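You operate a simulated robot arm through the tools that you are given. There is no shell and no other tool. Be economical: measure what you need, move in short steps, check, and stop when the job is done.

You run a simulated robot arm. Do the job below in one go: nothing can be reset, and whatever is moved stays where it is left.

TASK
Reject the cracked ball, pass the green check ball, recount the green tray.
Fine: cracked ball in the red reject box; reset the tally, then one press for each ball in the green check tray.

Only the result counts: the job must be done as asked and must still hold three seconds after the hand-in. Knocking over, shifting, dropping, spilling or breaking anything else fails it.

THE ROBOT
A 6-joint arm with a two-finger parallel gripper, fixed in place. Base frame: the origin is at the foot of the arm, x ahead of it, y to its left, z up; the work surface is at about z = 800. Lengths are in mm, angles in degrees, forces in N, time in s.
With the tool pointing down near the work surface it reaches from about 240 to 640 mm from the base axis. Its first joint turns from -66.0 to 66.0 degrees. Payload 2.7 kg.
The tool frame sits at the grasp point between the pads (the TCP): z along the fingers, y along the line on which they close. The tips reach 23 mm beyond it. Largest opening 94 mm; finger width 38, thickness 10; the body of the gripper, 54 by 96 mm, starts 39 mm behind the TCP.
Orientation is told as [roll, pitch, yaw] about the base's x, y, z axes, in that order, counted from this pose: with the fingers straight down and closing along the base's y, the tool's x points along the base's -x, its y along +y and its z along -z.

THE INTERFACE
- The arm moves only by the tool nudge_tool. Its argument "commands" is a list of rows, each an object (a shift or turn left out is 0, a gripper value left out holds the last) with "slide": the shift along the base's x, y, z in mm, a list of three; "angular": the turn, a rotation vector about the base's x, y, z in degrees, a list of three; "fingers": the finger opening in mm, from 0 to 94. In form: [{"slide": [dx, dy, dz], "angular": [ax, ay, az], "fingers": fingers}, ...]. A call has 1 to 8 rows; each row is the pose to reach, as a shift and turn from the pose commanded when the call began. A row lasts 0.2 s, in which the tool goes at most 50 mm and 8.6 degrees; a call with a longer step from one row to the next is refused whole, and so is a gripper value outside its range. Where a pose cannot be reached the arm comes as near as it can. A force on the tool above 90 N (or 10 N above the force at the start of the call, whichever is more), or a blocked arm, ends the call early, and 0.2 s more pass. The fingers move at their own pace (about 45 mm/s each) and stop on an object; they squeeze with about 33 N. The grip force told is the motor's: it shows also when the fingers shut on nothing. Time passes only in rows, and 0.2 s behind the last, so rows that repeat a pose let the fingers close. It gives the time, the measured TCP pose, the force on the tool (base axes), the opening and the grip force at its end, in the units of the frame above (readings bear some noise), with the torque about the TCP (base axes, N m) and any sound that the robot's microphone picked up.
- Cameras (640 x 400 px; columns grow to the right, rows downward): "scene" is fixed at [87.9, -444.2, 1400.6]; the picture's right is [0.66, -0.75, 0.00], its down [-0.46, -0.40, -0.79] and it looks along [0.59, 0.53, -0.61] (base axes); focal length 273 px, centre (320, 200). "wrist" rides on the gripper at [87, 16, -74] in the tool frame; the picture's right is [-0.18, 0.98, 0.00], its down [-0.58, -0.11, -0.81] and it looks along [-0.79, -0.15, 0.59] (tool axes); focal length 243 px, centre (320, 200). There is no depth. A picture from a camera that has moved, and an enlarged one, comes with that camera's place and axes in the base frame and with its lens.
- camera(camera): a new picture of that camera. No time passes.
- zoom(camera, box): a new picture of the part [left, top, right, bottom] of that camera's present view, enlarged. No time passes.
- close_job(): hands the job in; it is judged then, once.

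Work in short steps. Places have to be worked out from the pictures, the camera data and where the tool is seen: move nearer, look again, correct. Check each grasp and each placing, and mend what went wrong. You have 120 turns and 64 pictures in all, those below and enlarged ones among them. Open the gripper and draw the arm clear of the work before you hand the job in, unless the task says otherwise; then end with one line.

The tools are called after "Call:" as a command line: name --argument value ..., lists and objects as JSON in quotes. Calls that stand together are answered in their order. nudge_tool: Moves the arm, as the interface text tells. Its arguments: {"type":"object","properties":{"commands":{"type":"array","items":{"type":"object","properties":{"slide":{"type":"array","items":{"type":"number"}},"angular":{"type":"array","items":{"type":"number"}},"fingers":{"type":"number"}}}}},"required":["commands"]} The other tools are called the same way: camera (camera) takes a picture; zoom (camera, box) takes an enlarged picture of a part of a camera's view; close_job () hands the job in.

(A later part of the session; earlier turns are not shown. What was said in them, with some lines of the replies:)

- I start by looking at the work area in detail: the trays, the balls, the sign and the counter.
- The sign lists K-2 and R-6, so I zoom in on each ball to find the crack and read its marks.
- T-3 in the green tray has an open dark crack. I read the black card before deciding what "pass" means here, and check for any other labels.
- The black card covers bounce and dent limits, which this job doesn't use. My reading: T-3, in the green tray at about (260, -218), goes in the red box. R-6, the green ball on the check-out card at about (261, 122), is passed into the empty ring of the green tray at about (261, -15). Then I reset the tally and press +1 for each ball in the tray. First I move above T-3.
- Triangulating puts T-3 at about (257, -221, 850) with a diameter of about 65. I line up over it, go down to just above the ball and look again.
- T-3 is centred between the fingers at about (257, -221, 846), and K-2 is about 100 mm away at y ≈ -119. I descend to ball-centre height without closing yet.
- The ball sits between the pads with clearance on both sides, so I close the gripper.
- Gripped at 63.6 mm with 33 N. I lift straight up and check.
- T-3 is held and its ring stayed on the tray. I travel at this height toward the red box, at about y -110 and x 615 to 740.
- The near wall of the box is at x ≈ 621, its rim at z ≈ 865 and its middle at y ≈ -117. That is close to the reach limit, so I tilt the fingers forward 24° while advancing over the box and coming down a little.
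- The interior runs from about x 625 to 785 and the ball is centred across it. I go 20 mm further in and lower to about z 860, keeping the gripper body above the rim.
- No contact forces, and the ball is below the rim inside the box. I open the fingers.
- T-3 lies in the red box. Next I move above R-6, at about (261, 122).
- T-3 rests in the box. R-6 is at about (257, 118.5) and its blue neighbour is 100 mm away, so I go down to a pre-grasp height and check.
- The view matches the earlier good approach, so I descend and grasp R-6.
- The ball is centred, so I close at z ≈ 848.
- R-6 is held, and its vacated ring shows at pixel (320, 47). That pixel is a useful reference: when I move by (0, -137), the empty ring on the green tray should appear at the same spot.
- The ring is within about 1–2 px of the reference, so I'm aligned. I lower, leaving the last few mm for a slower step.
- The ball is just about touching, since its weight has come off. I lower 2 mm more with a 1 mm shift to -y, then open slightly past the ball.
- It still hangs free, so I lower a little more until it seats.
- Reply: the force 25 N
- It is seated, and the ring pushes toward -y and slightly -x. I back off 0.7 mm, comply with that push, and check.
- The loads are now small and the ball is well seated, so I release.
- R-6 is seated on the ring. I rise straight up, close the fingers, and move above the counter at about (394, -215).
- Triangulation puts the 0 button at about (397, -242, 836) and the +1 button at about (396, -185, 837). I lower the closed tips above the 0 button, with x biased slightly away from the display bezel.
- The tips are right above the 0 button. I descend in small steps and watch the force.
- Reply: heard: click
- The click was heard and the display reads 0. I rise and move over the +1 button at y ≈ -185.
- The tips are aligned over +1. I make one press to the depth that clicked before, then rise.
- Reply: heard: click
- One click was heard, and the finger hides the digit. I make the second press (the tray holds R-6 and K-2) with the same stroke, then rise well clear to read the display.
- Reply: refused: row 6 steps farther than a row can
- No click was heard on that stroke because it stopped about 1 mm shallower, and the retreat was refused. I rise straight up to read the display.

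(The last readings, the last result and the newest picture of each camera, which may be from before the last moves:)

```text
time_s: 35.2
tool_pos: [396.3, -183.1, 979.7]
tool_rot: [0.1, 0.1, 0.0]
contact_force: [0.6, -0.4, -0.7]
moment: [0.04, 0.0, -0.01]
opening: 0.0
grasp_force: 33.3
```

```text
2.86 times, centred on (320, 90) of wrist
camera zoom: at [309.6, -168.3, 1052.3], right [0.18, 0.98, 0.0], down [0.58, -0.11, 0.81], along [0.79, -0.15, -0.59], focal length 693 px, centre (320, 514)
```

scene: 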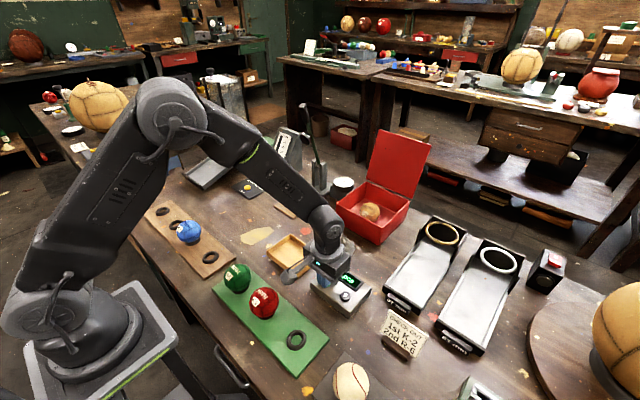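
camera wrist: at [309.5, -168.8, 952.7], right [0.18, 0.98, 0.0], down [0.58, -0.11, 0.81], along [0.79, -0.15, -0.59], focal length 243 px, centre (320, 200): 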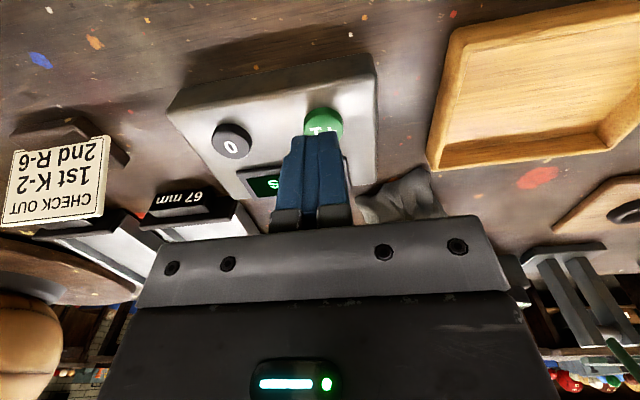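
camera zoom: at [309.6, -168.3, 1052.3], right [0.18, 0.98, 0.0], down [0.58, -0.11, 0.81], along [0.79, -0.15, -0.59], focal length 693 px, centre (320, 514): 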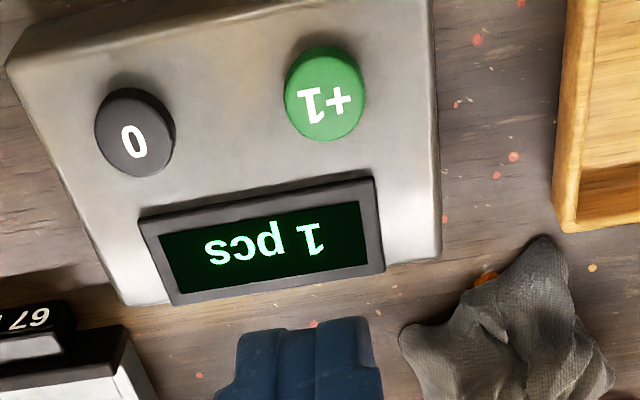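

The display reads 1, so that stroke did not register. I press again, 2 mm deeper this time.

Call:
nudge_tool --commands '[{"slide": [0, 0, -45]}, {"slide": [0, 0, -85]}, {"slide": [0, 0, -110]}, {"slide": [0, 0, -116]}, {"slide": [0, 0, -120]}, {"slide": [0, 0, -122]}, {"slide": [0, 0, -122]}]'

Call:
nudge_tool --commands '[{"slide": [0, 0, 12]}, {"slide": [0, 0, 50]}, {"slide": [0, 0, 90]}, {"slide": [0, 0, 120]}]'

Call:
zoom --camera "wrist" --box '[240, 20, 400, 160]'

```text
time_s: 36.8
tool_pos: [398.1, -184.9, 857.1]
tool_rot: [0.0, -0.1, 0.0]
contact_force: [1.9, 0.0, 2.6]
moment: [0.01, -0.03, 0.02]
opening: 0.0
grasp_force: 32.7
heard: click
```

```text
time_s: 37.8
tool_pos: [395.7, -182.5, 977.0]
tool_rot: [0.1, 0.0, 0.1]
contact_force: [0.6, 0.5, -0.2]
moment: [0.0, 0.02, -0.01]
opening: 0.0
grasp_force: 32.8
```

```text
2.86 times, centred on (320, 90) of wrist
camera zoom: at [309.5, -166.4, 1049.8], right [0.18, 0.98, 0.0], down [0.58, -0.11, 0.81], along [0.79, -0.15, -0.59], focal length 693 px, centre (320, 514)
```

zoom: 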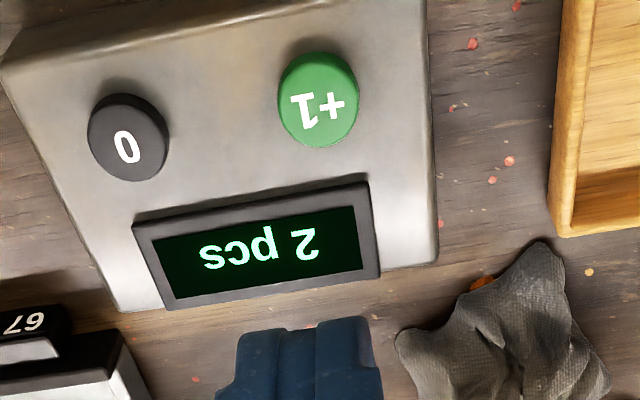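

The display reads 2 pcs. I draw the arm up and clear, open the gripper, and take a last look.

Call:
nudge_tool --commands '[{"slide": [0, 20, 40]}, {"slide": [0, 50, 70], "fingers": 90}, {"slide": [0, 85, 100]}, {"slide": [0, 120, 130]}, {"slide": [0, 150, 160]}, {"slide": [0, 150, 190]}, {"slide": [0, 150, 190]}]'

Call:
camera --camera "scene"

Call:
zoom --camera "scene" --box '[130, 180, 430, 368]'

```text
time_s: 39.4
tool_pos: [396.0, -32.4, 1167.6]
tool_rot: [0.1, -0.1, 0.0]
contact_force: [-0.3, 0.2, -0.1]
moment: [0.01, -0.03, -0.01]
opening: 90.3
grasp_force: 0.1
```

```text
18 pictures are left
```

scene: 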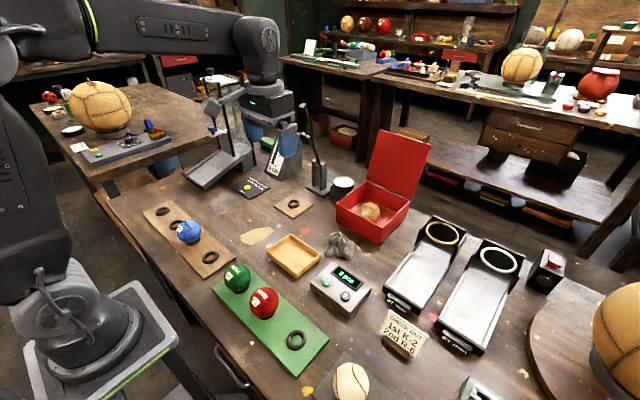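

```text
2.13 times, centred on (280, 274) of scene
camera zoom: at [87.9, -444.2, 1400.6], right [0.66, -0.75, 0.0], down [-0.46, -0.4, -0.79], along [0.59, 0.53, -0.61], focal length 580 px, centre (405, 43)
```

zoom: 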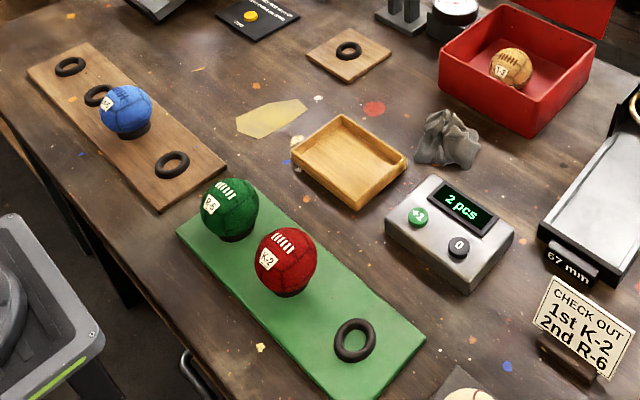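

The final pictures show T-3 in the red box, R-6 and K-2 in the green tray, the tally at 2, and nothing else moved. I hand in.

Call:
close_job

```text
The job is handed in.
```

I put the cracked ball T-3 in the red reject box, moved green R-6 into the green check tray (my reading of "pass", since the task didn't say where it goes), and reset the tally, which now reads 2 for R-6 and K-2.
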